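You operate a simulated robot arm through the tools that you are given. There is no shell and no other tool. Be economical: measure what you need, move in short steps, check, and stop when the job is done.

You are at the controls of a simulated two-armed robot. One attempt, no reset.

JOB
Put the green filter housing in the orange parts tray. Stack the white box marked "fine" from the top of the steel table on top of the white box marked "medium". Take the lid off the white touch-up can and lay it down on the top of the green bench. Open the filters drawer. Any order will do.

Only the result counts: the job must be done as asked and must still hold three seconds after the hand-in. Knocking over, shifting, dropping, spilling or breaking anything else fails it. A push-on lid holds only when it is set on centred and level and pressed home; a screw cap is set on level and turned clockwise until tight.

ROBOT AND FRAMES
Two 7-joint arms with fingered hands on one trunk, on a base that drives. Base frame: it is fixed to the floor where the robot stands at the start and does not move with it; the origin is under the middle of the robot, x ahead of it, y to its left, z up. Readings come in mm, rad, newtons and seconds.
The left shoulder is at the start at [88, 170, 1161], the right one opposite. With the tool pointing down near the work surface each hand reaches from about 340 to 780 mm from the robot's upright axis, wherever it stands, measured 20 degrees to its own side. Places, roughly: filters drawer [3500, 200, 800]; green filter housing (5x5x10 cm) [500, 200, 900]; orange parts tray (15x13x5 cm) [3100, -3900, 900]; white box [-750, -3000, 1000]; white touch-up can [7500, -1500, 1000]. Payload 4 kg a hand.
The tool frame of a hand sits at the grasp point between the pads (the TCP): z along the fingers, y along the line on which they close. The tips reach 26 mm beyond it. Largest opening 132 mm; the body of the gripper starts 73 mm behind the TCP. The gripper is a hand of 4 fingers: y runs from the thumb to the fingers, the wrist lies at [0, 0, -224] in the tool frame, and closing takes about 1.5 s.
Orientation is that of the tool frame in the base frame, as [roll, pitch, yaw] about the fixed x, y, z axes, in that order (R = Rz(yaw) Ry(pitch) Rx(roll)). With the fingers straight down and closing along the base's y, the tool's x points along the base's -x, its y along +y and its z along -z.

CONTROLS
- The arms move only by the tool arm_command. It takes "left_series", "right_series" or both (then of equal length, played together; a hand with none holds still); each is a list of rows, each a list of 6 numbers: the shift along the base's x, y, z in units of 150 mm (1.0 is 150 mm), then the turn, a rotation vector about the base's x, y, z in units of 45 degrees (1.0 is 45 degrees). In form: [[tx, ty, tz, ax, ay, az], ...]. A call has 1 to 12 rows; each row is the pose to reach, as a shift and turn from the pose commanded when the call began. "left_fingers" and "right_fingers" are, for a hand that has rows, the finger opening in mm, from 0 to 132, set as the call begins (left out, the last holds). A call with a number of a shift or a turn outside -1 to 1 is refused whole. Rows are played at 5 a second. More than 50 mm and 0.15 rad between two rows, or a gripper value outside its range, and nothing of the call is played. Where a pose cannot be reached the arm comes as near as it can. A force on the tool above 40 N (or 10 N above the force at the start of the call, whichever is more), or a blocked arm, ends the call early, and 0.2 s more pass. Each finger travels about 108 mm/s and halts on what it meets, pressing with about 33 N; the grip force reading is that of the motor and also rises with nothing between the fingers. The clock runs only during rows and for 0.2 s after the last one: add rows that repeat a pose to give the fingers time. It gives the time, the measured TCP pose, the force on the tool (base axes), the opening and the grip force at its end, in the units of the frame above (readings bear some noise), with the torque about the TCP (base axes, N m) and any sound that the robot's microphone picked up.
- Cameras (640 x 400 px; columns grow to the right, rows downward): "scene" is now at [175.1, 38.5, 1343.2]; the picture's right is [0.43, -0.90, 0.00], its down [-0.48, -0.23, -0.85] and it looks along [0.76, 0.36, -0.53] (base axes); focal length 274 px, centre (320, 200). "left" rides on the left gripper at [-73, 6, -94] in its tool frame; the picture's right is [-0.08, -1.00, 0.00], its down [0.78, -0.06, -0.62] and it looks along [0.61, -0.05, 0.79] (tool axes); focal length 230 px, centre (320, 200). "right" rides on the right gripper at [73, 6, -94] in its tool frame; the picture's right is [-0.08, 1.00, 0.00], its down [-0.78, -0.06, -0.62] and it looks along [-0.61, -0.05, 0.79] (tool axes); focal length 230 px, centre (320, 200).
- snapshot(camera): a new picture of that camera. It takes no simulated time.
- raise_lower(by): slides the trunk up (or, below 0, down) by that many mm; the arms and the scene camera ride with it, the base frame stays. It gives what a move gives, with no picture.
- drive_base(legs): drives the robot by 1 to 6 legs, each [ahead, left, turn to the left] in mm, mm and rad, along the robot's own axes; the way and the turn of a leg run together, so that a leg with both is an arc; at most 1500 mm and 3.142 rad a leg. The arms and the cameras ride along, it lands a little off, and it stops where it bumps. It gives what a move gives.
- set_fingers(finger1, finger2, finger3, thumb_bend, hand): sets how far each is bent, from 0 (flat) to 1 (curled in); at 0.3 the hand is open as for a grip, at 0.7 the pads meet at the TCP. One left out holds its place. A second passes; each finger stops where it meets its share of the squeeze, and holds until it gets a number again. A gripper value or a shape takes the hand back. It gives what a move gives, with no picture; readings hold the bend of each and the force on the fingers (four entries, about 0 where the hand has none), thumb and palm.
- set_grasp(shape, hand): the hand has 4 fingers and takes this shape, open, in about a second: jaw (thumb against the fingers, like two jaws); tri (thumb and two fingers); tip (a fingertip pinch); poke (one finger out to press); point (the index stretched); flat (the hand flat); cup (the hand cupped); fist (a fist). The gripper value then closes the fingers along that shape, each until it touches; the sizes above hold for jaw. It gives what a move gives, with no picture.
- pan_tilt(pan, tilt): turns the head with the scene camera to pan (to the left, within 1.396 rad either way) and tilt (down, from -0.506 to 1.204), counted from straight ahead of the robot. It gives what a move gives.
- locate(camera, pixels): there is no depth. For up to 12 entries [column, row, z] of the newest picture of that camera ("zoom" is the newest enlarged one), the place [x, y] in the base frame at which the ray of that pixel passes the height z, good to about 2 mm. It takes no simulated time.
- zoom(camera, box): a new picture of the part [left, top, right, bottom] of that camera's present view, enlarged. It takes no simulated time.
- job_done(): hands the job in; it is judged then, once.

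Go step by step. Measure first, check grasps and placings, and put right what went wrong. The budget is 110 turns and 88 pictures, counting those below and the enlarged ones. Unless the task says otherwise, let go and move clear before handing in.

The tools are called after "Call:" by a JSON object that holds its "method" and its "body". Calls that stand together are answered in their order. arm_command: Moves the arms, as the interface text tells. Its arguments: {"type":"object","properties":{"left_series":{"type":"array","items":{"type":"array","items":{"type":"number"}}},"left_fingers":{"type":"number"},"right_series":{"type":"array","items":{"type":"array","items":{"type":"number"}}},"right_fingers":{"type":"number"}},"required":[]} The other tools are called the same way: raise_lower (by) slides the trunk up or down; set_grasp (shape, hand) gives the hand a shape; set_fingers (finger1, finger2, finger3, thumb_bend, hand) moves the fingers one by one; drive_base (legs) drives the base; pan_tilt (pan, tilt) turns the head that bears the scene camera; snapshot (camera) takes a picture; locate (camera, pixels) gives the place at which the rays of pixels pass given heights; zoom (camera, box) takes an enlarged picture of a part of a camera's view; job_done () hands the job in.

At the start:

```text
t: 0.0
left_ee_pos: [445.9, 457.9, 1160.6]
left_tcp_rot: [-3.14, 0.0, 3.141]
left_ft_force: [0.8, -0.2, -0.5]
left_torque: [0.01, 0.02, -0.01]
left_finger_gap: 131.9
left_gripper_force: 0.1
left_shape: jaw
left_bend: [0.3, 0.3, 0.3, 0.3]
left_finger forces: [0.1, 0.0, 0.0, 0.0, 0.0, 0.1]
right_ee_pos: [525.2, -75.6, 1118.0]
right_tcp_rot: [3.141, 0.0, -3.141]
right_ft_force: [-0.3, 0.2, -0.1]
right_torque: [0.0, -0.01, -0.04]
right_finger_gap: 131.9
right_gripper_force: 0.1
right_shape: jaw
right_bend: [0.3, 0.3, 0.3, 0.3]
right_finger forces: [0.1, 0.0, 0.1, 0.0, 0.1, 0.0]
trunk travel left (down, up): [-175.0, 176.0]
robot x, y, heading: [-0.8, -0.5, 0.0]
head pan, tilt: [0.442, 0.564]
```

scene: 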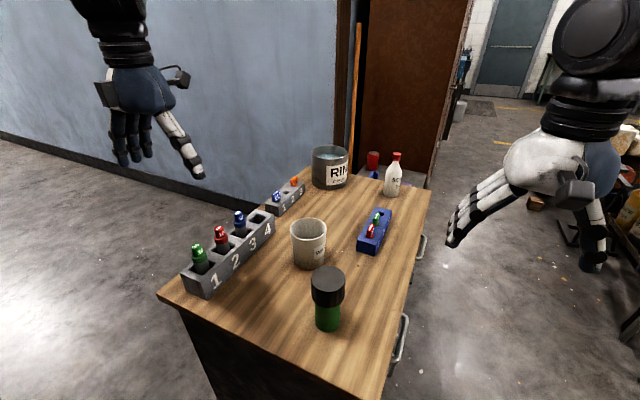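
right: 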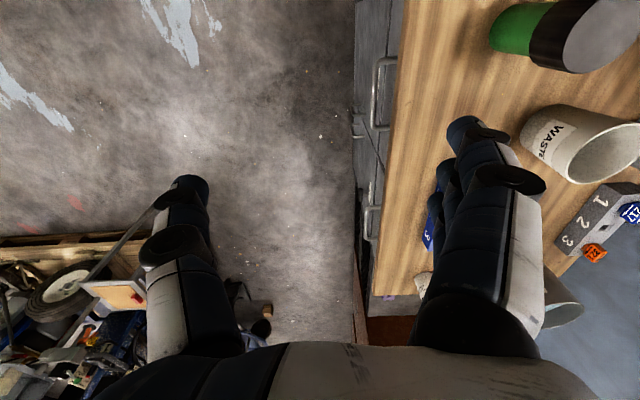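
left: 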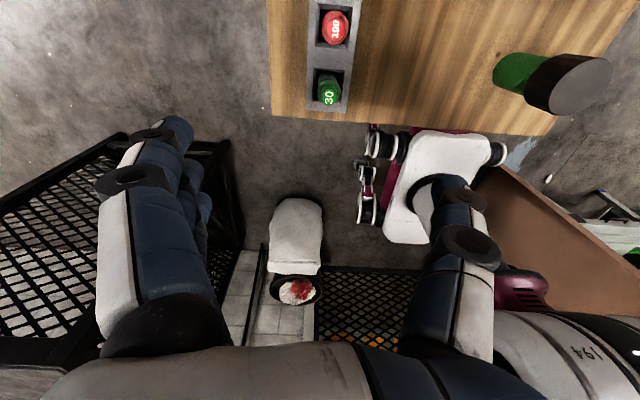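

The green housing (black top) is at about (327,300) in the scene picture. I'll measure it at several heights and enlarge it.

Call:
{"method": "locate", "body": {"camera": "scene", "pixels": [[328, 326, 850], [328, 326, 800], [328, 326, 900], [327, 278, 950], [327, 278, 900], [327, 278, 1000], [180, 295, 850], [385, 398, 850], [429, 190, 850], [310, 165, 850]]}}

Call:
{"method": "zoom", "body": {"camera": "scene", "box": [240, 200, 400, 350]}}

Call:
{"method": "locate", "body": {"camera": "left", "pixels": [[520, 70, 850], [520, 70, 900], [580, 85, 950], [580, 85, 900]]}}

Call:
{"method": "locate", "body": {"camera": "right", "pixels": [[510, 30, 850], [510, 30, 900], [600, 35, 950], [600, 35, 900]]}}

```text
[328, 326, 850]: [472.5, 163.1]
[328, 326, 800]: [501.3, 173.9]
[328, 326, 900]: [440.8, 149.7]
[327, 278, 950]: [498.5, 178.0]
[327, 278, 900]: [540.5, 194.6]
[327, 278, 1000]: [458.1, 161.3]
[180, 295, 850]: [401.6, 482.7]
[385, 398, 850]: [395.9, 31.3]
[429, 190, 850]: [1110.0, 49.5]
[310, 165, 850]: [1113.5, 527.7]
```

```text
2.67 times, centred on (320, 275) of scene
```

zoom: 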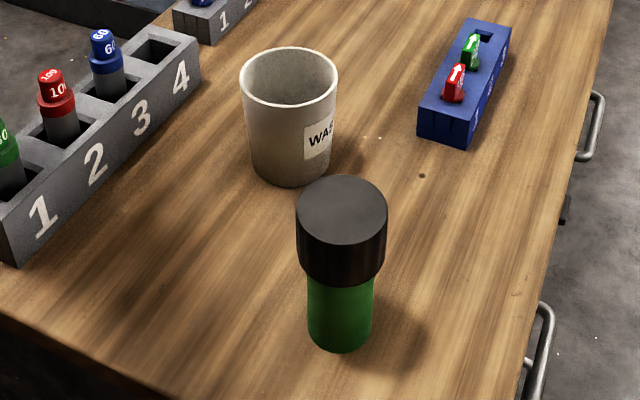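

```text
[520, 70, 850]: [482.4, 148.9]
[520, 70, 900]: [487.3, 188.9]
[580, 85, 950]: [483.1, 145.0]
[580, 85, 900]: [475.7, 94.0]
```

```text
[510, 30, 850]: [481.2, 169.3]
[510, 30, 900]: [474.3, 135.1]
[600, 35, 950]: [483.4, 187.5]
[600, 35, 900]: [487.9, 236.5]
```

The housing measures at roughly (481,168), from about z=868 to 970, with the cup behind it at x≥560. I'll bring the left hand above it with the fingers open.

Call:
{"method": "arm_command", "body": {"left_series": [[0.08, -0.25, 0, 0, 0, 0], [0.16, -0.5, 0, 0, 0, 0], [0.23, -0.75, -0.1, 0, 0, 0], [0.23, -1.0, -0.3, 0, 0, 0]]}}

Call:
{"method": "arm_command", "body": {"left_series": [[0, -0.3, 0, 0, 0, 0], [0, -0.6, 0, 0, 0, 0], [0, -0.93, 0, 0, 0, 0], [0, -0.93, 0, 0, 0, 0]]}}

Call:
{"method": "snapshot", "body": {"camera": "left"}}

Call:
{"method": "snapshot", "body": {"camera": "scene"}}

```text
t: 1.0
left_ee_pos: [480.7, 306.7, 1111.3]
left_tcp_rot: [-3.133, -0.002, -3.138]
left_ft_force: [0.0, 0.2, 0.4]
left_torque: [0.05, -0.01, 0.03]
left_finger_gap: 132.0
left_gripper_force: 0.2
left_shape: jaw
left_bend: [0.3, 0.3, 0.3, 0.3]
left_finger forces: [0.0, 0.0, 0.0, 0.1, 0.0, 0.0]
right_ee_pos: [525.7, -75.8, 1117.7]
right_tcp_rot: [-3.14, 0.0, 3.141]
right_ft_force: [0.6, 0.8, 0.2]
right_torque: [0.04, 0.04, 0.0]
right_finger_gap: 131.9
right_gripper_force: 0.1
right_shape: jaw
right_bend: [0.3, 0.3, 0.3, 0.3]
right_finger forces: [0.0, 0.0, 0.1, 0.0, 0.1, 0.1]
trunk travel left (down, up): [-175.0, 176.0]
robot x, y, heading: [-1.0, 1.1, -0.002]
head pan, tilt: [0.442, 0.564]
```

```text
t: 2.0
left_ee_pos: [508.5, 181.4, 1107.0]
left_tcp_rot: [-3.063, -0.01, -3.11]
left_ft_force: [0.0, 0.6, 0.5]
left_torque: [0.02, -0.02, -0.01]
left_finger_gap: 131.8
left_gripper_force: 0.0
left_shape: jaw
left_bend: [0.3, 0.3, 0.3, 0.3]
left_finger forces: [0.0, 0.0, 0.0, 0.1, 0.1, 0.0]
left hand out of reach, approached as far as the arm can: row 2, 3, 4
right_ee_pos: [526.4, -75.2, 1118.2]
right_tcp_rot: [-3.141, 0.0, 3.141]
right_ft_force: [-1.2, 0.0, 0.1]
right_torque: [0.0, -0.02, 0.01]
right_finger_gap: 131.9
right_gripper_force: 0.1
right_shape: jaw
right_bend: [0.3, 0.3, 0.3, 0.3]
right_finger forces: [0.0, 0.0, 0.0, 0.1, 0.1, 0.0]
trunk travel left (down, up): [-175.0, 176.0]
robot x, y, heading: [1.0, 0.9, -0.0]
head pan, tilt: [0.442, 0.564]
```

```text
83 pictures are left
```

left: 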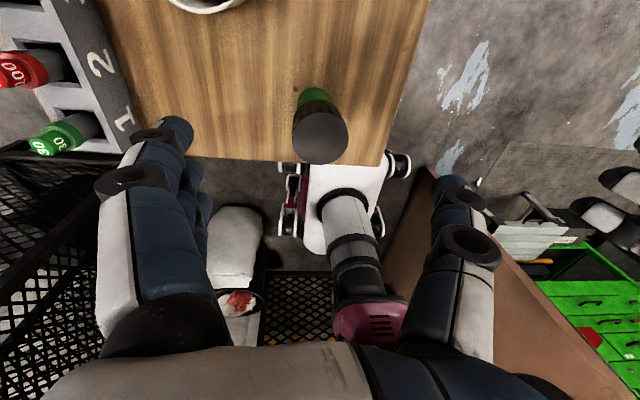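

```text
82 pictures are left
```

scene: 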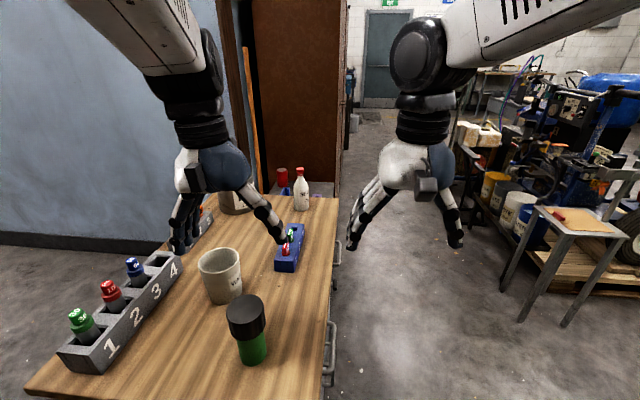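

The left arm stopped short at (508,181), and the scene view looks shifted. I'll re-measure the housing in both pictures to check the frames.

Call:
{"method": "locate", "body": {"camera": "scene", "pixels": [[246, 303, 970], [252, 362, 870], [222, 256, 970], [26, 390, 870], [338, 198, 870], [320, 398, 870]]}}

Call:
{"method": "locate", "body": {"camera": "left", "pixels": [[320, 135, 970], [312, 95, 870], [382, 165, 870], [110, 152, 870]]}}

```text
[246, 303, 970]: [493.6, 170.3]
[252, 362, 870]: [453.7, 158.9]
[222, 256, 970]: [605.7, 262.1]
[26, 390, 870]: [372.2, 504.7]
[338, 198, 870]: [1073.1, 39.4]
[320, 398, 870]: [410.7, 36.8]
```

```text
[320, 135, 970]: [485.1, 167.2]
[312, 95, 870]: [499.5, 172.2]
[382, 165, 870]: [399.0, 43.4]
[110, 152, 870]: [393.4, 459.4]
```

The frames agree: the housing is at about (484,168). The reach problem is that the hand is too high relative to the shoulder, so I'll raise the trunk and then lower the arm.

Call:
{"method": "raise_lower", "body": {"by": 100}}

Call:
{"method": "arm_command", "body": {"left_series": [[-0.08, 0.03, -0.2, 0, 0, 0], [-0.16, 0.03, -0.4, 0, 0, 0], [-0.16, 0.03, -0.6, 0, 0, 0], [-0.16, 0.03, -0.8, 0, 0, 0], [-0.16, 0.03, -0.8, 0, 0, 0]]}}

```text
t: 3.3
left_ee_pos: [507.7, 176.0, 1207.1]
left_tcp_rot: [-3.131, 0.004, -3.137]
left_ft_force: [-1.5, 0.8, -0.9]
left_torque: [0.02, -0.02, 0.0]
left_finger_gap: 131.9
left_gripper_force: 0.1
left_shape: jaw
left_bend: [0.3, 0.3, 0.3, 0.3]
left_finger forces: [0.0, 0.1, 0.1, 0.0, 0.1, 0.0]
right_ee_pos: [525.4, -77.0, 1217.5]
right_tcp_rot: [3.141, -0.001, -3.141]
right_ft_force: [-0.5, -0.1, 0.1]
right_torque: [-0.02, -0.02, 0.0]
right_finger_gap: 131.8
right_gripper_force: 0.1
right_shape: jaw
right_bend: [0.3, 0.3, 0.3, 0.3]
right_finger forces: [0.1, 0.1, 0.0, 0.1, 0.1, 0.1]
trunk travel left (down, up): [-275.0, 76.0]
robot x, y, heading: [2.0, -7.2, 0.002]
head pan, tilt: [0.442, 0.564]
```

```text
t: 4.5
left_ee_pos: [483.1, 177.2, 1085.4]
left_tcp_rot: [-3.139, -0.001, -3.139]
left_ft_force: [-0.7, -0.4, -0.1]
left_torque: [0.03, -0.02, -0.01]
left_finger_gap: 131.7
left_gripper_force: 0.1
left_shape: jaw
left_bend: [0.3, 0.3, 0.3, 0.3]
left_finger forces: [0.0, 0.1, 0.0, 0.0, 0.1, 0.1]
right_ee_pos: [524.6, -76.3, 1218.2]
right_tcp_rot: [3.14, -0.001, 3.141]
right_ft_force: [-0.2, 0.8, -0.1]
right_torque: [-0.01, 0.02, 0.01]
right_finger_gap: 132.0
right_gripper_force: 0.0
right_shape: jaw
right_bend: [0.3, 0.3, 0.3, 0.3]
right_finger forces: [0.0, 0.1, 0.0, 0.0, 0.0, 0.1]
trunk travel left (down, up): [-275.0, 76.0]
robot x, y, heading: [0.6, 1.1, -0.006]
head pan, tilt: [0.442, 0.564]
```

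The hand is above the housing now. I'll descend to the black part at about z=938, then look.

Call:
{"method": "arm_command", "body": {"left_series": [[0, -0.06, -0.25, 0, 0, 0], [0, -0.06, -0.5, 0, 0, 0], [0, -0.06, -0.75, 0, 0, 0], [0, -0.06, -0.98, 0, 0, 0], [0, -0.06, -0.98, 0, 0, 0]]}}

Call:
{"method": "snapshot", "body": {"camera": "scene"}}

Call:
{"method": "snapshot", "body": {"camera": "left"}}

```text
t: 5.7
left_ee_pos: [482.7, 165.8, 938.3]
left_tcp_rot: [3.14, 0.001, 3.141]
left_ft_force: [-0.5, -0.5, 0.0]
left_torque: [-0.02, 0.02, -0.01]
left_finger_gap: 132.0
left_gripper_force: 0.1
left_shape: jaw
left_bend: [0.3, 0.3, 0.3, 0.3]
left_finger forces: [0.0, 0.0, 0.0, 0.1, 0.0, 0.0]
right_ee_pos: [525.3, -76.6, 1218.1]
right_tcp_rot: [3.141, 0.001, 3.141]
right_ft_force: [-0.7, -0.4, -0.6]
right_torque: [-0.03, -0.02, 0.02]
right_finger_gap: 131.7
right_gripper_force: 0.2
right_shape: jaw
right_bend: [0.3, 0.3, 0.3, 0.3]
right_finger forces: [0.1, 0.1, 0.0, 0.0, 0.0, 0.0]
trunk travel left (down, up): [-275.0, 76.0]
robot x, y, heading: [-2.7, 0.8, 0.005]
head pan, tilt: [0.442, 0.564]
```

```text
81 pictures are left
```

scene: 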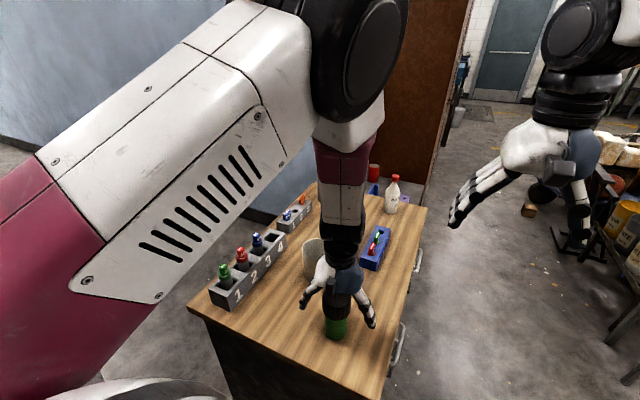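

```text
80 pictures are left
```

left: 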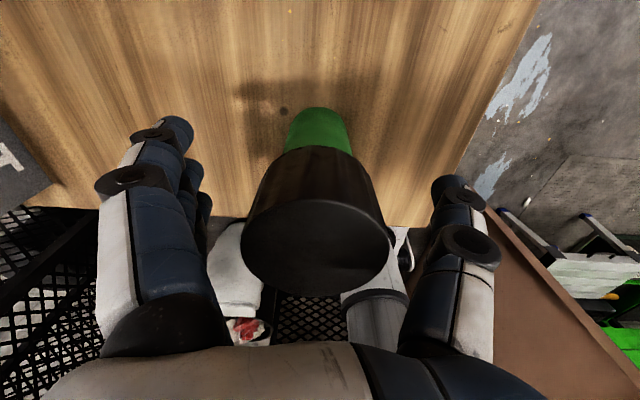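

The housing sits centred between the fingers. Closing.

Call:
{"method": "arm_command", "body": {"left_series": [[0, 0, 0, 0, 0, 0], [0, 0, 0, 0, 0, 0], [0, 0, 0, 0, 0, 0], [0, 0, 0, 0, 0, 0], [0, 0, 0, 0, 0, 0], [0, 0, 0, 0, 0, 0], [0, 0, 0, 0, 0, 0], [0, 0, 0, 0, 0, 0]], "left_fingers": 30}}

Call:
{"method": "arm_command", "body": {"left_series": [[0, 0, 0.2, 0, 0, 0], [0, 0, 0.4, 0, 0, 0], [0, 0, 0.4, 0, 0, 0]]}}

Call:
{"method": "snapshot", "body": {"camera": "scene"}}

```text
t: 7.5
left_ee_pos: [483.9, 166.3, 940.1]
left_tcp_rot: [-3.141, 0.0, 3.14]
left_ft_force: [0.7, -0.2, -1.4]
left_torque: [-0.01, -0.02, 0.03]
left_finger_gap: 36.2
left_gripper_force: 32.8
left_shape: jaw
left_bend: [0.72, 0.74, 0.73, 0.75]
left_finger forces: [9.3, 10.9, 11.4, 0.0, 28.6, 0.0]
right_ee_pos: [525.6, -75.9, 1218.0]
right_tcp_rot: [3.141, 0.0, -3.14]
right_ft_force: [0.1, 0.0, -0.8]
right_torque: [0.03, 0.02, 0.03]
right_finger_gap: 132.1
right_gripper_force: 0.0
right_shape: jaw
right_bend: [0.3, 0.3, 0.3, 0.3]
right_finger forces: [0.0, 0.1, 0.0, 0.1, 0.0, 0.0]
trunk travel left (down, up): [-275.0, 76.0]
robot x, y, heading: [-2.5, 0.2, -0.0]
head pan, tilt: [0.442, 0.564]
```

```text
t: 8.3
left_ee_pos: [483.9, 169.2, 998.6]
left_tcp_rot: [-3.132, -0.002, -3.133]
left_ft_force: [0.7, 0.4, -4.3]
left_torque: [0.0, -0.01, 0.01]
left_finger_gap: 36.7
left_gripper_force: 32.8
left_shape: jaw
left_bend: [0.72, 0.74, 0.73, 0.75]
left_finger forces: [9.5, 11.0, 11.6, 0.0, 28.7, 0.0]
right_ee_pos: [525.9, -75.8, 1218.0]
right_tcp_rot: [3.141, -0.001, -3.141]
right_ft_force: [-0.1, 0.2, -0.4]
right_torque: [0.02, -0.01, -0.04]
right_finger_gap: 131.7
right_gripper_force: 0.1
right_shape: jaw
right_bend: [0.3, 0.3, 0.3, 0.3]
right_finger forces: [0.1, 0.1, 0.0, 0.0, 0.1, 0.1]
trunk travel left (down, up): [-275.0, 76.0]
robot x, y, heading: [-0.1, 0.9, -0.002]
head pan, tilt: [0.442, 0.564]
```

```text
79 pictures are left
```

scene: 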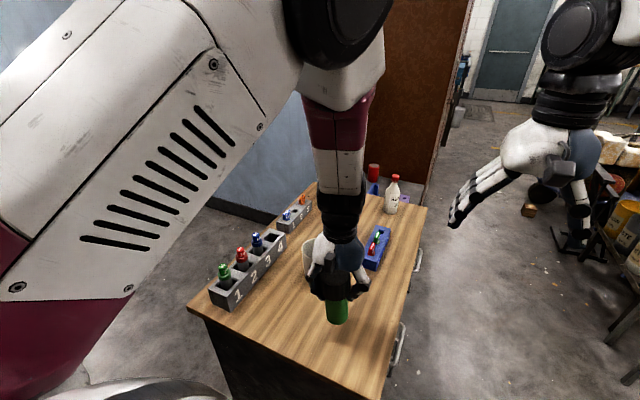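

The housing is lifted, with about 4 N of weight on the hand. I'll raise it clear and look around before driving.

Call:
{"method": "arm_command", "body": {"left_series": [[0, 0, 0.25, 0, 0, 0], [0, 0, 0.5, 0, 0, 0], [0, 0, 0.5, 0, 0, 0]]}}

Call:
{"method": "pan_tilt", "body": {"pan": -0.3, "tilt": 0.35}}

Call:
{"method": "snapshot", "body": {"camera": "scene"}}

Call:
{"method": "pan_tilt", "body": {"pan": -1.39, "tilt": 0.45}}

Call:
{"method": "snapshot", "body": {"camera": "scene"}}

Call:
{"method": "pan_tilt", "body": {"pan": 1.39, "tilt": 0.5}}

Call:
{"method": "snapshot", "body": {"camera": "scene"}}

```text
t: 9.1
left_ee_pos: [480.9, 170.1, 1071.6]
left_tcp_rot: [-3.124, -0.006, -3.128]
left_ft_force: [0.4, 0.2, -4.5]
left_torque: [0.0, -0.02, -0.02]
left_finger_gap: 36.1
left_gripper_force: 32.7
left_shape: jaw
left_bend: [0.72, 0.74, 0.73, 0.75]
left_finger forces: [9.8, 11.1, 11.9, 0.0, 28.5, 0.0]
right_ee_pos: [526.8, -75.6, 1218.4]
right_tcp_rot: [3.141, 0.0, 3.14]
right_ft_force: [-0.1, -0.3, -0.6]
right_torque: [-0.02, -0.01, 0.01]
right_finger_gap: 131.9
right_gripper_force: 0.0
right_shape: jaw
right_bend: [0.3, 0.3, 0.3, 0.3]
right_finger forces: [0.0, 0.1, 0.1, 0.0, 0.0, 0.0]
trunk travel left (down, up): [-275.0, 76.0]
robot x, y, heading: [-1.3, 1.0, 0.002]
head pan, tilt: [0.442, 0.564]
```

```text
t: 10.2
left_ee_pos: [481.7, 167.9, 1075.7]
left_tcp_rot: [-3.123, 0.0, -3.129]
left_ft_force: [-1.1, -0.2, -4.8]
left_torque: [0.02, -0.01, -0.02]
left_finger_gap: 36.0
left_gripper_force: 32.9
left_shape: jaw
left_bend: [0.72, 0.74, 0.73, 0.75]
left_finger forces: [9.9, 11.1, 11.8, 0.0, 28.4, 0.0]
right_ee_pos: [526.1, -76.0, 1217.7]
right_tcp_rot: [-3.141, 0.0, -3.141]
right_ft_force: [0.3, -0.3, 0.0]
right_torque: [-0.04, 0.02, 0.03]
right_finger_gap: 131.7
right_gripper_force: 0.0
right_shape: jaw
right_bend: [0.3, 0.3, 0.3, 0.3]
right_finger forces: [0.1, 0.0, 0.0, 0.1, 0.0, 0.0]
trunk travel left (down, up): [-275.0, 76.0]
robot x, y, heading: [-0.2, -0.7, 0.002]
head pan, tilt: [-0.3, 0.351]
```

```text
78 pictures are left
```

scene: 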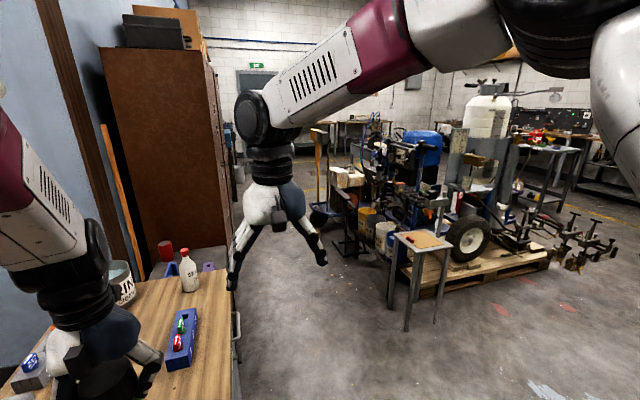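

```text
t: 11.6
left_ee_pos: [483.1, 168.5, 1073.7]
left_tcp_rot: [-3.124, 0.002, -3.128]
left_ft_force: [-0.3, 0.4, -4.4]
left_torque: [-0.02, -0.02, -0.02]
left_finger_gap: 36.0
left_gripper_force: 33.0
left_shape: jaw
left_bend: [0.72, 0.74, 0.73, 0.75]
left_finger forces: [9.8, 11.1, 11.7, 0.0, 28.5, 0.1]
right_ee_pos: [524.1, -76.4, 1218.3]
right_tcp_rot: [-3.141, -0.001, 3.141]
right_ft_force: [0.8, -0.1, 0.1]
right_torque: [-0.01, 0.01, 0.0]
right_finger_gap: 131.6
right_gripper_force: 0.1
right_shape: jaw
right_bend: [0.3, 0.3, 0.3, 0.3]
right_finger forces: [0.0, 0.1, 0.0, 0.0, 0.0, 0.0]
trunk travel left (down, up): [-275.0, 76.0]
robot x, y, heading: [1.9, -0.5, 0.002]
head pan, tilt: [-1.389, 0.45]
```

```text
77 pictures are left
```

scene: 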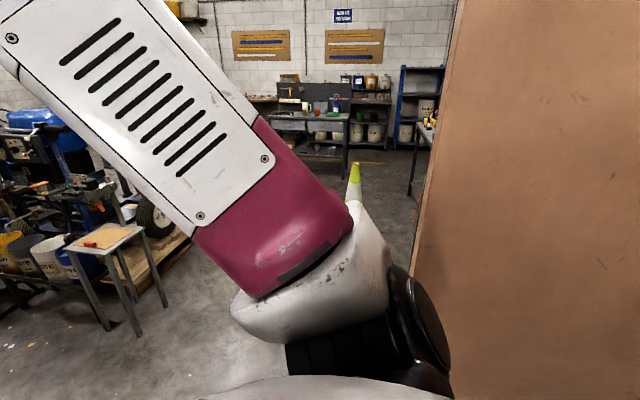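

```text
t: 14.0
left_ee_pos: [483.4, 170.1, 1074.2]
left_tcp_rot: [-3.123, 0.0, -3.13]
left_ft_force: [0.1, -1.1, -3.8]
left_torque: [0.01, 0.01, -0.02]
left_finger_gap: 36.3
left_gripper_force: 32.9
left_shape: jaw
left_bend: [0.72, 0.74, 0.73, 0.75]
left_finger forces: [9.8, 11.1, 11.8, 0.0, 28.4, 0.0]
right_ee_pos: [526.1, -77.7, 1217.8]
right_tcp_rot: [3.141, 0.001, 3.141]
right_ft_force: [-0.1, -0.4, 1.3]
right_torque: [-0.03, 0.01, 0.01]
right_finger_gap: 132.0
right_gripper_force: 0.1
right_shape: jaw
right_bend: [0.3, 0.3, 0.3, 0.3]
right_finger forces: [0.0, 0.0, 0.1, 0.0, 0.0, 0.1]
trunk travel left (down, up): [-275.0, 76.0]
robot x, y, heading: [1.4, 4.7, -0.002]
head pan, tilt: [1.389, 0.499]
```

```text
76 pictures are left
```

scene: 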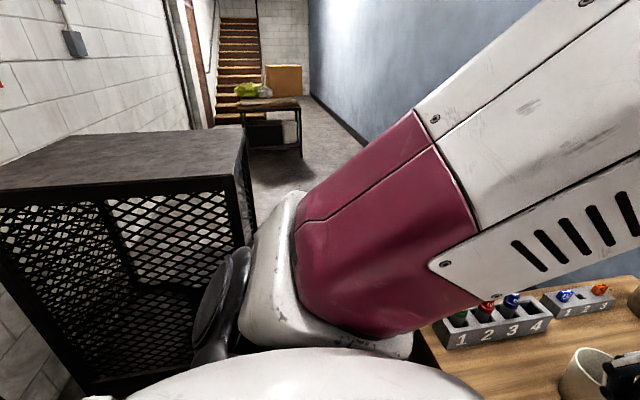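

There's a panel to my right rear and a pallet with machinery and a stool ahead-right. I'll measure the floor positions of these from a right-hand view.

Call:
{"method": "pan_tilt", "body": {"pan": -1.0, "tilt": 0.5}}

Call:
{"method": "snapshot", "body": {"camera": "scene"}}

Call:
{"method": "locate", "body": {"camera": "scene", "pixels": [[320, 200, 0], [100, 300, 0], [100, 200, 0], [300, 100, 0], [500, 250, 0], [560, 200, 0], [200, 250, 0], [400, 150, 0]]}}

```text
t: 16.2
left_ee_pos: [482.3, 169.1, 1075.2]
left_tcp_rot: [-3.124, 0.001, -3.129]
left_ft_force: [-0.1, 0.4, -3.9]
left_torque: [0.01, -0.03, -0.02]
left_finger_gap: 36.1
left_gripper_force: 33.3
left_shape: jaw
left_bend: [0.72, 0.74, 0.73, 0.75]
left_finger forces: [9.9, 11.2, 11.7, 0.0, 28.5, 0.0]
right_ee_pos: [526.0, -76.4, 1217.7]
right_tcp_rot: [-3.14, 0.001, 3.141]
right_ft_force: [-0.5, 0.1, 0.3]
right_torque: [0.0, -0.01, 0.03]
right_finger_gap: 131.7
right_gripper_force: 0.1
right_shape: jaw
right_bend: [0.3, 0.3, 0.3, 0.3]
right_finger forces: [0.0, 0.1, 0.0, 0.0, 0.0, 0.0]
trunk travel left (down, up): [-275.0, 76.0]
robot x, y, heading: [0.4, 2.9, 0.001]
head pan, tilt: [-1.0, 0.499]
```

```text
75 pictures are left
```

scene: 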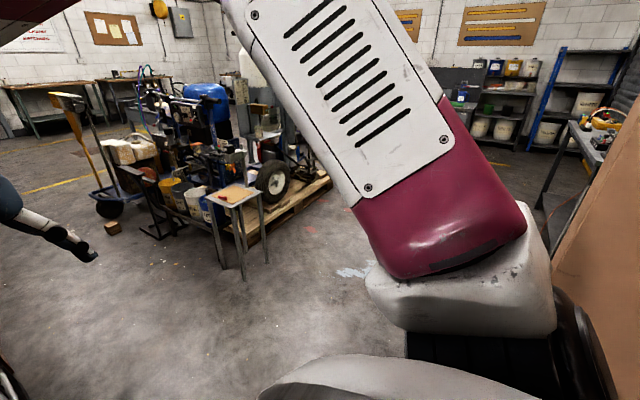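

```text
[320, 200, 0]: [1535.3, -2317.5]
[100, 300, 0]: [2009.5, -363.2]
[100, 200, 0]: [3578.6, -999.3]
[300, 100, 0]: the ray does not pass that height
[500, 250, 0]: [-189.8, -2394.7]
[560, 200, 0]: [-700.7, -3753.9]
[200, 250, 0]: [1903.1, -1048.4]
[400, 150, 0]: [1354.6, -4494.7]
```

The right arm hides the panel. I'll use the hand cameras to see the ground around the base.

Call:
{"method": "snapshot", "body": {"camera": "left"}}

Call:
{"method": "snapshot", "body": {"camera": "right"}}

```text
74 pictures are left
```

left: 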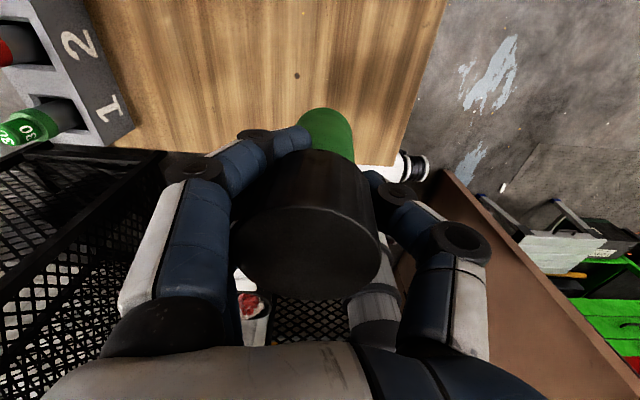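

```text
73 pictures are left
```

right: 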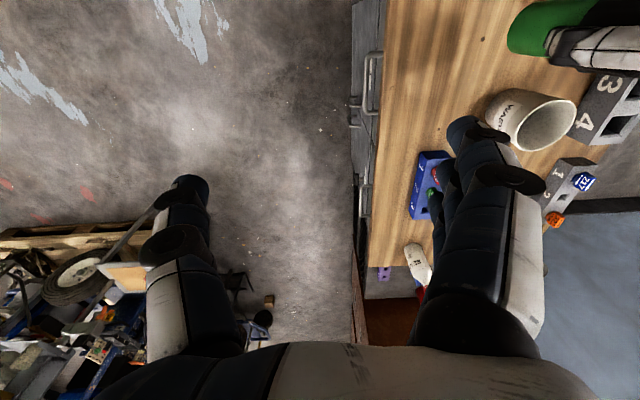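

I'll measure the foot of the panel at about (438,170) in the left picture and the bench's front-right corner.

Call:
{"method": "locate", "body": {"camera": "left", "pixels": [[438, 170, 0], [445, 165, 0], [170, 150, 0], [480, 195, 0], [165, 152, 900], [60, 300, 900]]}}

Call:
{"method": "locate", "body": {"camera": "right", "pixels": [[350, 230, 0], [145, 230, 140], [0, 235, 140], [240, 280, 0]]}}

```text
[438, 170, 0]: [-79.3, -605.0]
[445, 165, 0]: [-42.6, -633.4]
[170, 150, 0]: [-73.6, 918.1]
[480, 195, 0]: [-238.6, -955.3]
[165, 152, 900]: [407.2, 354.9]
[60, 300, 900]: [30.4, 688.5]
```

```text
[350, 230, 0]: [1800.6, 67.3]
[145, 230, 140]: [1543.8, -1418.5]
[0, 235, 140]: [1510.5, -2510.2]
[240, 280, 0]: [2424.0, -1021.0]
```

The panel's front edge is at (-60,-610), the bench corner is at (400,40), and the pallet starts at x≈1500, y<-1400. I'll drive diagonally out of the nook to about (500,-700) and look.

Call:
{"method": "drive_base", "body": {"legs": [[130, -130, 0], [270, -370, 0], [200, -200, 0]]}}

Call:
{"method": "pan_tilt", "body": {"pan": -0.6, "tilt": 0.45}}

Call:
{"method": "snapshot", "body": {"camera": "scene"}}

```text
t: 18.1
left_ee_pos: [602.9, 46.2, 1075.3]
left_tcp_rot: [-3.115, -0.002, -3.114]
left_ft_force: [0.1, 0.2, -3.1]
left_torque: [0.0, -0.04, 0.02]
left_finger_gap: 36.2
left_gripper_force: 33.1
left_shape: jaw
left_bend: [0.72, 0.74, 0.73, 0.75]
left_finger forces: [9.9, 11.0, 12.1, 0.0, 28.5, 0.0]
right_ee_pos: [648.4, -198.4, 1217.4]
right_tcp_rot: [3.142, 0.001, -3.131]
right_ft_force: [-0.4, 0.6, 0.0]
right_torque: [-0.01, -0.03, 0.0]
right_finger_gap: 132.0
right_gripper_force: 0.0
right_shape: jaw
right_bend: [0.3, 0.3, 0.3, 0.3]
right_finger forces: [0.0, 0.0, 0.0, 0.0, 0.0, 0.1]
trunk travel left (down, up): [-275.0, 76.0]
robot x, y, heading: [123.3, -127.7, 0.008]
head pan, tilt: [-1.0, 0.499]
stopped in leg 1: the robot was blocked; the commanded pose is now the measured one
```

```text
t: 18.9
left_ee_pos: [602.8, 46.0, 1074.5]
left_tcp_rot: [-3.117, -0.002, -3.115]
left_ft_force: [-0.3, -0.5, -3.2]
left_torque: [-0.01, -0.05, -0.01]
left_finger_gap: 35.8
left_gripper_force: 33.3
left_shape: jaw
left_bend: [0.72, 0.74, 0.73, 0.75]
left_finger forces: [9.9, 11.0, 12.2, 0.0, 28.4, 0.1]
right_ee_pos: [648.5, -198.9, 1217.7]
right_tcp_rot: [3.141, 0.0, -3.131]
right_ft_force: [-0.6, -0.4, -0.3]
right_torque: [0.03, 0.01, 0.01]
right_finger_gap: 131.9
right_gripper_force: 0.0
right_shape: jaw
right_bend: [0.3, 0.3, 0.3, 0.3]
right_finger forces: [0.1, 0.0, 0.0, 0.0, 0.1, 0.0]
trunk travel left (down, up): [-275.0, 76.0]
robot x, y, heading: [124.9, -127.2, 0.013]
head pan, tilt: [-0.6, 0.45]
```

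```text
72 pictures are left
```

scene: 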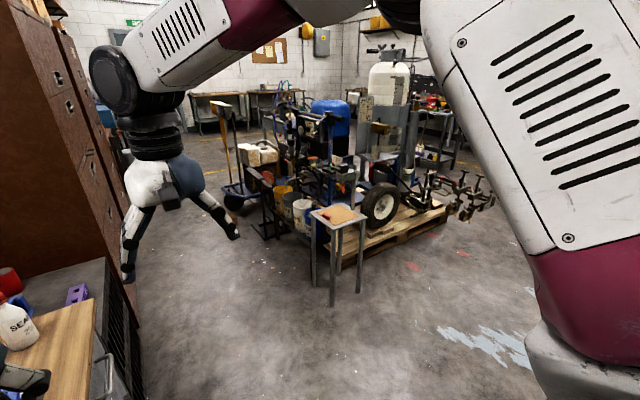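

I bumped at (123,-128), most likely with the base front against the bench. I'll back off slightly, slide right clear of the bench corner, then go ahead.

Call:
{"method": "drive_base", "body": {"legs": [[-25, -5, 0], [0, -140, 0], [350, -60, 0], [150, -350, 0]]}}

Call:
{"method": "snapshot", "body": {"camera": "right"}}

Call:
{"method": "snapshot", "body": {"camera": "left"}}

```text
t: 26.4
left_ee_pos: [1088.1, -504.0, 1075.3]
left_tcp_rot: [-3.117, -0.001, -3.114]
left_ft_force: [0.0, -0.9, -3.4]
left_torque: [0.01, -0.01, 0.0]
left_finger_gap: 36.2
left_gripper_force: 32.9
left_shape: jaw
left_bend: [0.72, 0.74, 0.73, 0.75]
left_finger forces: [10.0, 10.9, 12.1, 0.0, 28.4, 0.0]
right_ee_pos: [1135.6, -749.2, 1218.1]
right_tcp_rot: [3.141, 0.0, -3.131]
right_ft_force: [-0.3, 0.1, 0.0]
right_torque: [-0.03, 0.01, 0.03]
right_finger_gap: 131.9
right_gripper_force: 0.1
right_shape: jaw
right_bend: [0.3, 0.3, 0.3, 0.3]
right_finger forces: [0.0, 0.0, 0.0, 0.0, 0.0, 0.0]
trunk travel left (down, up): [-275.0, 76.0]
robot x, y, heading: [607.5, -677.5, 0.01]
head pan, tilt: [-0.6, 0.45]
```

```text
71 pictures are left
```

right: 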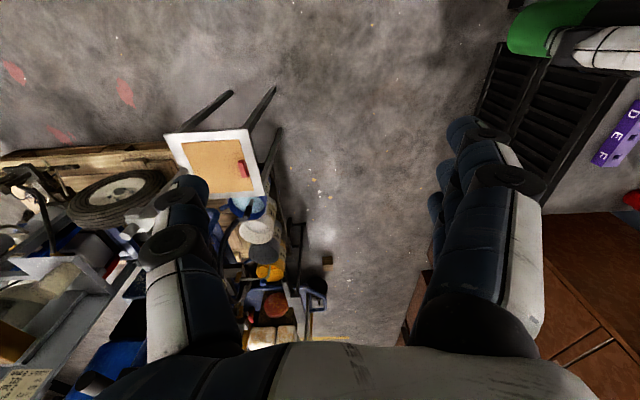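

```text
70 pictures are left
```

left: 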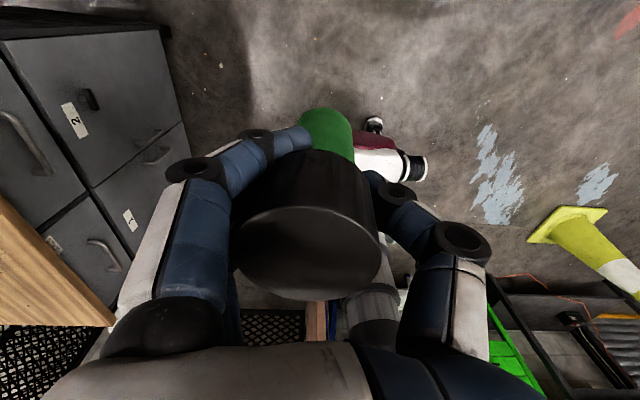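

Free at (607,-677). I'll measure the stool's feet, the pallet and the cone before turning.

Call:
{"method": "locate", "body": {"camera": "right", "pixels": [[232, 93, 0], [274, 88, 0], [168, 135, 700], [0, 160, 140], [170, 150, 140], [320, 290, 0]]}}

Call:
{"method": "locate", "body": {"camera": "left", "pixels": [[530, 240, 0], [610, 210, 0], [500, 310, 0], [490, 280, 900], [345, 310, 0]]}}

Call:
{"method": "pan_tilt", "body": {"pan": -1.39, "tilt": 0.4}}

Call:
{"method": "snapshot", "body": {"camera": "scene"}}

```text
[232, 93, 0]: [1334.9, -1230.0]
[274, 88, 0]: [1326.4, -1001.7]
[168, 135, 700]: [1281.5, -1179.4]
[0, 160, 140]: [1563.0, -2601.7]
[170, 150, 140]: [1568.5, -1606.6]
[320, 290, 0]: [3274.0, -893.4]
```

```text
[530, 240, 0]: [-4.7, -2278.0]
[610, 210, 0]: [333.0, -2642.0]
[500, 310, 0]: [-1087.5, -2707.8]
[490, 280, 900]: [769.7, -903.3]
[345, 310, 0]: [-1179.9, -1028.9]
```

```text
t: 27.5
left_ee_pos: [1087.9, -502.0, 1075.4]
left_tcp_rot: [-3.117, -0.001, -3.114]
left_ft_force: [-0.6, 0.6, -4.5]
left_torque: [0.02, -0.02, 0.0]
left_finger_gap: 36.0
left_gripper_force: 32.7
left_shape: jaw
left_bend: [0.72, 0.74, 0.73, 0.75]
left_finger forces: [10.0, 11.1, 12.1, 0.1, 28.3, 0.0]
right_ee_pos: [1133.6, -748.6, 1217.5]
right_tcp_rot: [3.14, 0.001, -3.131]
right_ft_force: [0.1, -0.5, 0.8]
right_torque: [0.0, 0.01, -0.02]
right_finger_gap: 131.9
right_gripper_force: 0.1
right_shape: jaw
right_bend: [0.3, 0.3, 0.3, 0.3]
right_finger forces: [0.0, 0.0, 0.1, 0.0, 0.0, 0.1]
trunk travel left (down, up): [-275.0, 76.0]
robot x, y, heading: [605.9, -677.4, 0.01]
head pan, tilt: [-1.389, 0.4]
```

```text
69 pictures are left
```

scene: 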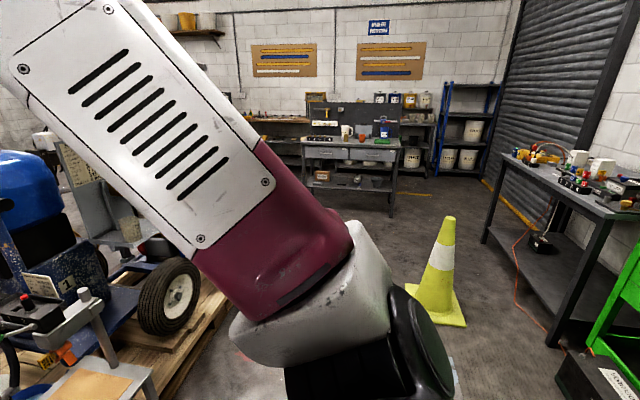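

The steel table with the white boxes is at right (580,170), and the cone stands at about (200,-2450). I'll turn to face -y and drive down the lane at x≈950.

Call:
{"method": "drive_base", "body": {"legs": [[0, 0, -1.57], [300, 200, 0], [1000, 150, 0]]}}

Call:
{"method": "pan_tilt", "body": {"pan": 0.6, "tilt": 0.4}}

Call:
{"method": "snapshot", "body": {"camera": "scene"}}

Call:
{"method": "pan_tilt", "body": {"pan": -0.5, "tilt": 0.4}}

Call:
{"method": "snapshot", "body": {"camera": "scene"}}

```text
t: 38.6
left_ee_pos: [1083.1, -2480.9, 1075.6]
left_tcp_rot: [-3.118, -0.001, 1.55]
left_ft_force: [0.1, 0.3, -3.9]
left_torque: [0.0, -0.01, -0.02]
left_finger_gap: 35.0
left_gripper_force: 33.2
left_shape: jaw
left_bend: [0.72, 0.74, 0.73, 0.76]
left_finger forces: [9.7, 10.7, 12.1, 0.0, 28.2, 0.1]
right_ee_pos: [836.2, -2516.0, 1217.6]
right_tcp_rot: [3.141, 0.0, 1.533]
right_ft_force: [-0.2, 0.6, -0.1]
right_torque: [-0.01, -0.02, -0.02]
right_finger_gap: 131.8
right_gripper_force: 0.0
right_shape: jaw
right_bend: [0.3, 0.3, 0.3, 0.3]
right_finger forces: [0.1, 0.1, 0.1, 0.1, 0.1, 0.0]
trunk travel left (down, up): [-275.0, 76.0]
robot x, y, heading: [932.1, -1993.8, -1.609]
head pan, tilt: [-1.389, 0.4]
```

```text
t: 40.5
left_ee_pos: [1083.4, -2479.8, 1074.8]
left_tcp_rot: [-3.117, -0.003, 1.549]
left_ft_force: [0.7, -0.5, -3.3]
left_torque: [-0.02, 0.0, 0.02]
left_finger_gap: 35.0
left_gripper_force: 33.1
left_shape: jaw
left_bend: [0.72, 0.74, 0.73, 0.76]
left_finger forces: [9.8, 10.7, 12.0, 0.0, 28.1, 0.1]
right_ee_pos: [837.2, -2515.2, 1217.0]
right_tcp_rot: [-3.141, 0.0, 1.532]
right_ft_force: [0.0, -0.4, 0.8]
right_torque: [-0.03, 0.02, 0.0]
right_finger_gap: 131.8
right_gripper_force: 0.0
right_shape: jaw
right_bend: [0.3, 0.3, 0.3, 0.3]
right_finger forces: [0.0, 0.0, 0.1, 0.1, 0.1, 0.0]
trunk travel left (down, up): [-275.0, 76.0]
robot x, y, heading: [928.8, -1992.5, -1.609]
head pan, tilt: [0.6, 0.4]
```

```text
68 pictures are left
```

scene: 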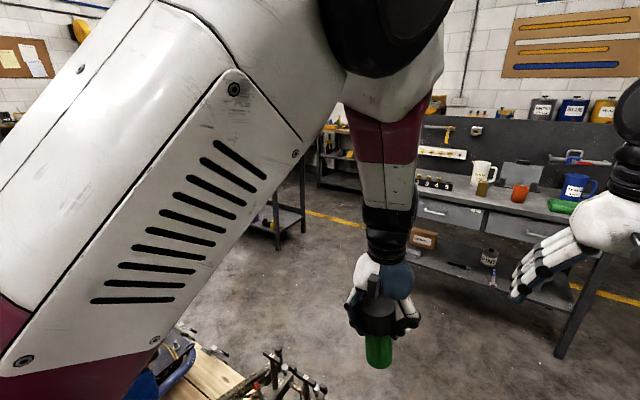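

```text
t: 41.9
left_ee_pos: [1083.7, -2479.8, 1075.7]
left_tcp_rot: [-3.116, -0.001, 1.551]
left_ft_force: [-0.5, 0.4, -4.0]
left_torque: [-0.02, 0.01, 0.02]
left_finger_gap: 34.8
left_gripper_force: 33.0
left_shape: jaw
left_bend: [0.72, 0.74, 0.73, 0.76]
left_finger forces: [9.8, 10.7, 12.0, 0.1, 28.3, 0.0]
right_ee_pos: [835.9, -2514.6, 1217.6]
right_tcp_rot: [3.141, -0.001, 1.532]
right_ft_force: [-0.1, 0.9, 0.6]
right_torque: [0.0, 0.03, -0.01]
right_finger_gap: 132.1
right_gripper_force: 0.1
right_shape: jaw
right_bend: [0.3, 0.3, 0.3, 0.3]
right_finger forces: [0.0, 0.1, 0.1, 0.0, 0.1, 0.0]
trunk travel left (down, up): [-275.0, 76.0]
robot x, y, heading: [930.2, -1997.5, -1.61]
head pan, tilt: [-0.499, 0.4]
```

```text
67 pictures are left
```

scene: 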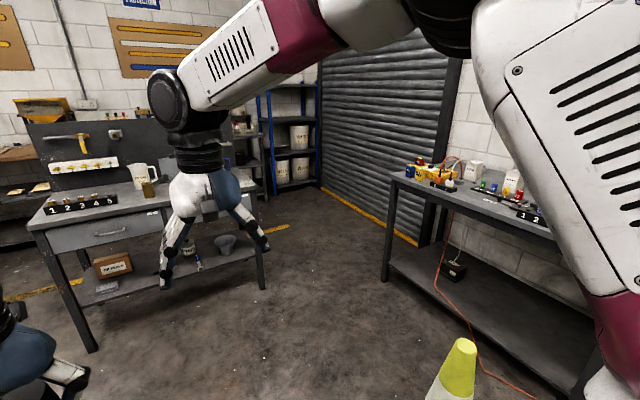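

I'll measure the near bench's feet and the extent of the clamps and pallet before moving toward the tray.

Call:
{"method": "locate", "body": {"camera": "scene", "pixels": [[93, 350, 0], [262, 288, 0], [383, 281, 0], [450, 400, 0], [160, 205, 900], [30, 228, 900]]}}

Call:
{"method": "pan_tilt", "body": {"pan": 1.15, "tilt": 0.35}}

Call:
{"method": "snapshot", "body": {"camera": "scene"}}

Call:
{"method": "snapshot", "body": {"camera": "left"}}

```text
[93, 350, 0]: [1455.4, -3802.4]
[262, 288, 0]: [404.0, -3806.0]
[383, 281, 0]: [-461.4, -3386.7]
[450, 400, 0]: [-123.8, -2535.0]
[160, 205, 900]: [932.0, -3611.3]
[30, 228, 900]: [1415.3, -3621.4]
```

```text
t: 43.6
left_ee_pos: [1084.1, -2481.3, 1075.1]
left_tcp_rot: [-3.117, -0.002, 1.551]
left_ft_force: [-0.9, 0.1, -4.0]
left_torque: [-0.01, -0.05, 0.01]
left_finger_gap: 35.2
left_gripper_force: 32.2
left_shape: jaw
left_bend: [0.72, 0.74, 0.73, 0.76]
left_finger forces: [9.9, 10.7, 12.0, 0.0, 28.3, 0.0]
right_ee_pos: [836.2, -2514.5, 1217.7]
right_tcp_rot: [-3.141, -0.001, 1.533]
right_ft_force: [0.0, -0.3, -0.6]
right_torque: [-0.01, -0.01, 0.02]
right_finger_gap: 131.9
right_gripper_force: 0.0
right_shape: jaw
right_bend: [0.3, 0.3, 0.3, 0.3]
right_finger forces: [0.1, 0.0, 0.0, 0.0, 0.1, 0.0]
trunk travel left (down, up): [-275.0, 76.0]
robot x, y, heading: [928.5, -1993.2, -1.603]
head pan, tilt: [1.15, 0.351]
```

```text
66 pictures are left
```

scene: 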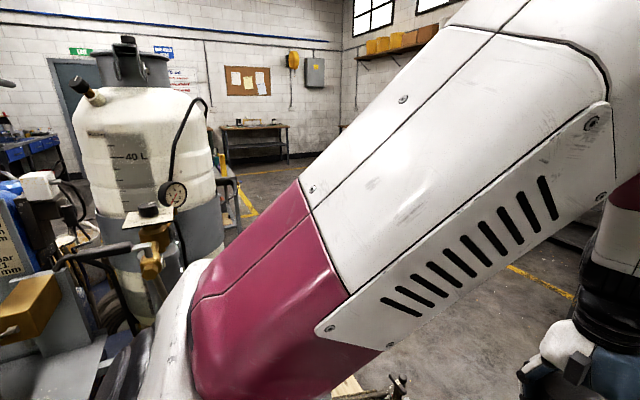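

```text
65 pictures are left
```

left: 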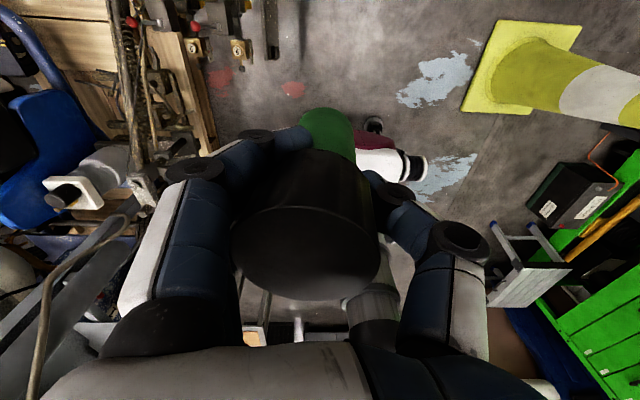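

I'll measure the pallet corner and clamp extents in this left picture, then move along -y.

Call:
{"method": "locate", "body": {"camera": "left", "pixels": [[212, 150, 120], [180, 30, 120], [280, 45, 0], [245, 55, 300], [465, 105, 0], [580, 25, 0], [185, 150, 500], [240, 10, 300]]}}

Call:
{"method": "drive_base", "body": {"legs": [[600, -50, 0.03]]}}

Call:
{"method": "snapshot", "body": {"camera": "scene"}}

Call:
{"method": "snapshot", "body": {"camera": "left"}}

```text
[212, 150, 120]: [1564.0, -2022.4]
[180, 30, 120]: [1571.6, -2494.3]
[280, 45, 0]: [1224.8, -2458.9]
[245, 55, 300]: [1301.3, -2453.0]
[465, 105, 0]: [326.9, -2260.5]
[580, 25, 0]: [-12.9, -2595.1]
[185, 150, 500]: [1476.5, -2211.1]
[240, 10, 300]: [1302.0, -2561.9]
```

```text
t: 47.0
left_ee_pos: [1048.5, -3086.1, 1074.8]
left_tcp_rot: [-3.117, -0.001, 1.596]
left_ft_force: [-0.5, -0.2, -4.6]
left_torque: [-0.01, -0.02, 0.01]
left_finger_gap: 34.7
left_gripper_force: 32.8
left_shape: jaw
left_bend: [0.72, 0.74, 0.73, 0.76]
left_finger forces: [9.6, 10.6, 12.0, 0.0, 28.5, 0.0]
right_ee_pos: [804.8, -3130.9, 1218.1]
right_tcp_rot: [3.141, 0.0, 1.581]
right_ft_force: [-0.5, 0.2, 0.8]
right_torque: [-0.01, 0.01, 0.01]
right_finger_gap: 131.8
right_gripper_force: 0.2
right_shape: jaw
right_bend: [0.3, 0.3, 0.3, 0.3]
right_finger forces: [0.0, 0.0, 0.1, 0.1, 0.1, 0.0]
trunk travel left (down, up): [-275.0, 76.0]
robot x, y, heading: [874.9, -2602.0, -1.553]
head pan, tilt: [1.15, 0.351]
```

```text
64 pictures are left
```

scene: 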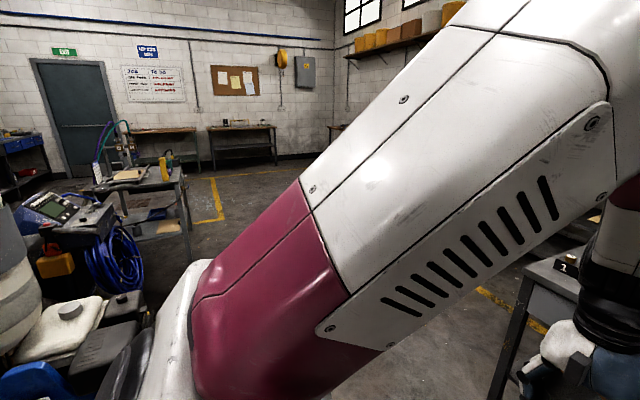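

```text
63 pictures are left
```

left: 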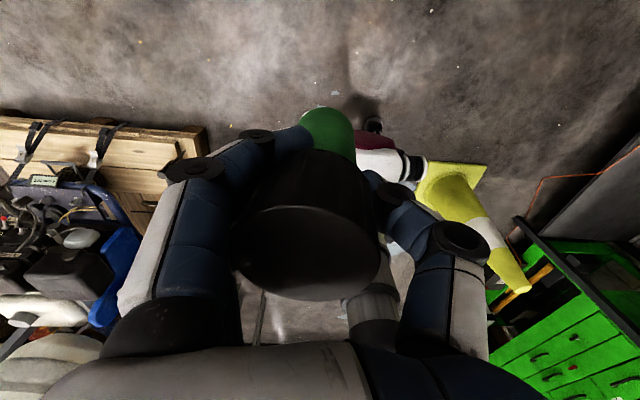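

I'll measure the pallet's far edge at (205,140) and the clutter left of it.

Call:
{"method": "locate", "body": {"camera": "left", "pixels": [[203, 127, 120], [5, 117, 120], [120, 125, 200], [260, 330, 0], [485, 168, 0]]}}

Call:
{"method": "drive_base", "body": {"legs": [[200, 0, 0], [50, 0, 1.553]]}}

Call:
{"method": "pan_tilt", "body": {"pan": -0.4, "tilt": 0.4}}

Call:
{"method": "snapshot", "body": {"camera": "scene"}}

Call:
{"method": "snapshot", "body": {"camera": "right"}}

```text
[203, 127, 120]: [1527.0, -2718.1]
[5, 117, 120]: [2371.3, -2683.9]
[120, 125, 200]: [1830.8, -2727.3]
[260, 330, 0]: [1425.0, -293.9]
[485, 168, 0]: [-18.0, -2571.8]
```

```text
t: 51.7
left_ee_pos: [1408.5, -2800.2, 1075.9]
left_tcp_rot: [-3.116, -0.004, 2.909]
left_ft_force: [1.3, -0.2, -4.3]
left_torque: [0.02, -0.06, 0.01]
left_finger_gap: 34.1
left_gripper_force: 33.2
left_shape: jaw
left_bend: [0.73, 0.74, 0.73, 0.75]
left_finger forces: [9.4, 10.3, 11.6, 0.0, 29.6, 0.0]
right_ee_pos: [1389.9, -3048.6, 1217.7]
right_tcp_rot: [-3.141, -0.002, 2.891]
right_ft_force: [0.0, -0.6, 0.1]
right_torque: [0.0, 0.01, -0.02]
right_finger_gap: 131.9
right_gripper_force: 0.2
right_shape: jaw
right_bend: [0.3, 0.3, 0.3, 0.3]
right_finger forces: [0.1, 0.1, 0.1, 0.1, 0.0, 0.1]
trunk travel left (down, up): [-275.0, 76.0]
robot x, y, heading: [897.3, -2843.6, -0.252]
head pan, tilt: [1.15, 0.351]
stopped in leg 2: the robot was blocked; the commanded pose is now the measured one
```

```text
t: 53.3
left_ee_pos: [1409.8, -2799.2, 1074.8]
left_tcp_rot: [-3.116, -0.001, 2.909]
left_ft_force: [-0.3, 0.2, -3.9]
left_torque: [0.0, 0.0, 0.0]
left_finger_gap: 34.4
left_gripper_force: 33.3
left_shape: jaw
left_bend: [0.73, 0.74, 0.73, 0.75]
left_finger forces: [9.4, 10.2, 11.7, 0.0, 29.5, 0.0]
right_ee_pos: [1389.5, -3048.9, 1217.5]
right_tcp_rot: [3.141, -0.001, 2.89]
right_ft_force: [0.3, -0.3, -0.1]
right_torque: [-0.02, -0.01, -0.02]
right_finger_gap: 132.0
right_gripper_force: 0.1
right_shape: jaw
right_bend: [0.3, 0.3, 0.3, 0.3]
right_finger forces: [0.0, 0.0, 0.0, 0.0, 0.0, 0.0]
trunk travel left (down, up): [-275.0, 76.0]
robot x, y, heading: [899.2, -2844.4, -0.256]
head pan, tilt: [-0.4, 0.4]
```

```text
62 pictures are left
```

scene: 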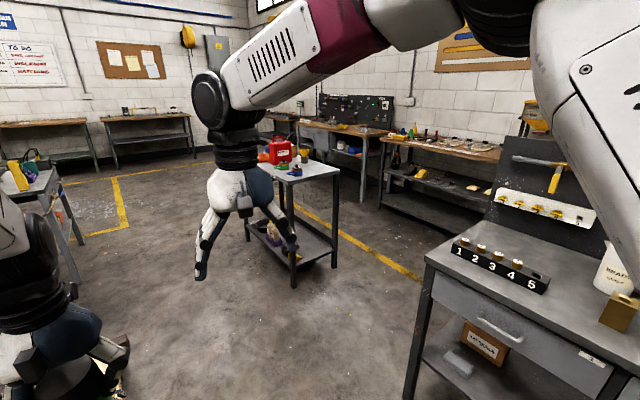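

```text
61 pictures are left
```

right: 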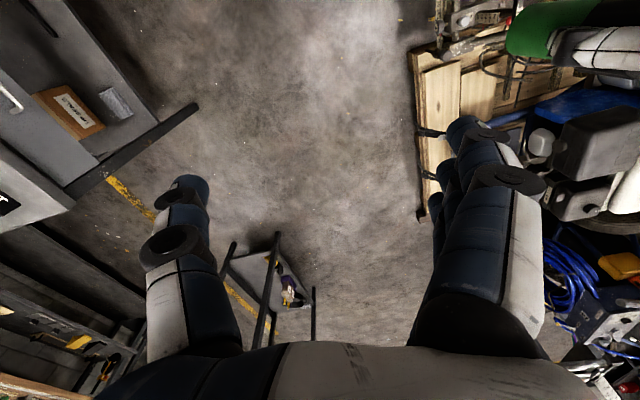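

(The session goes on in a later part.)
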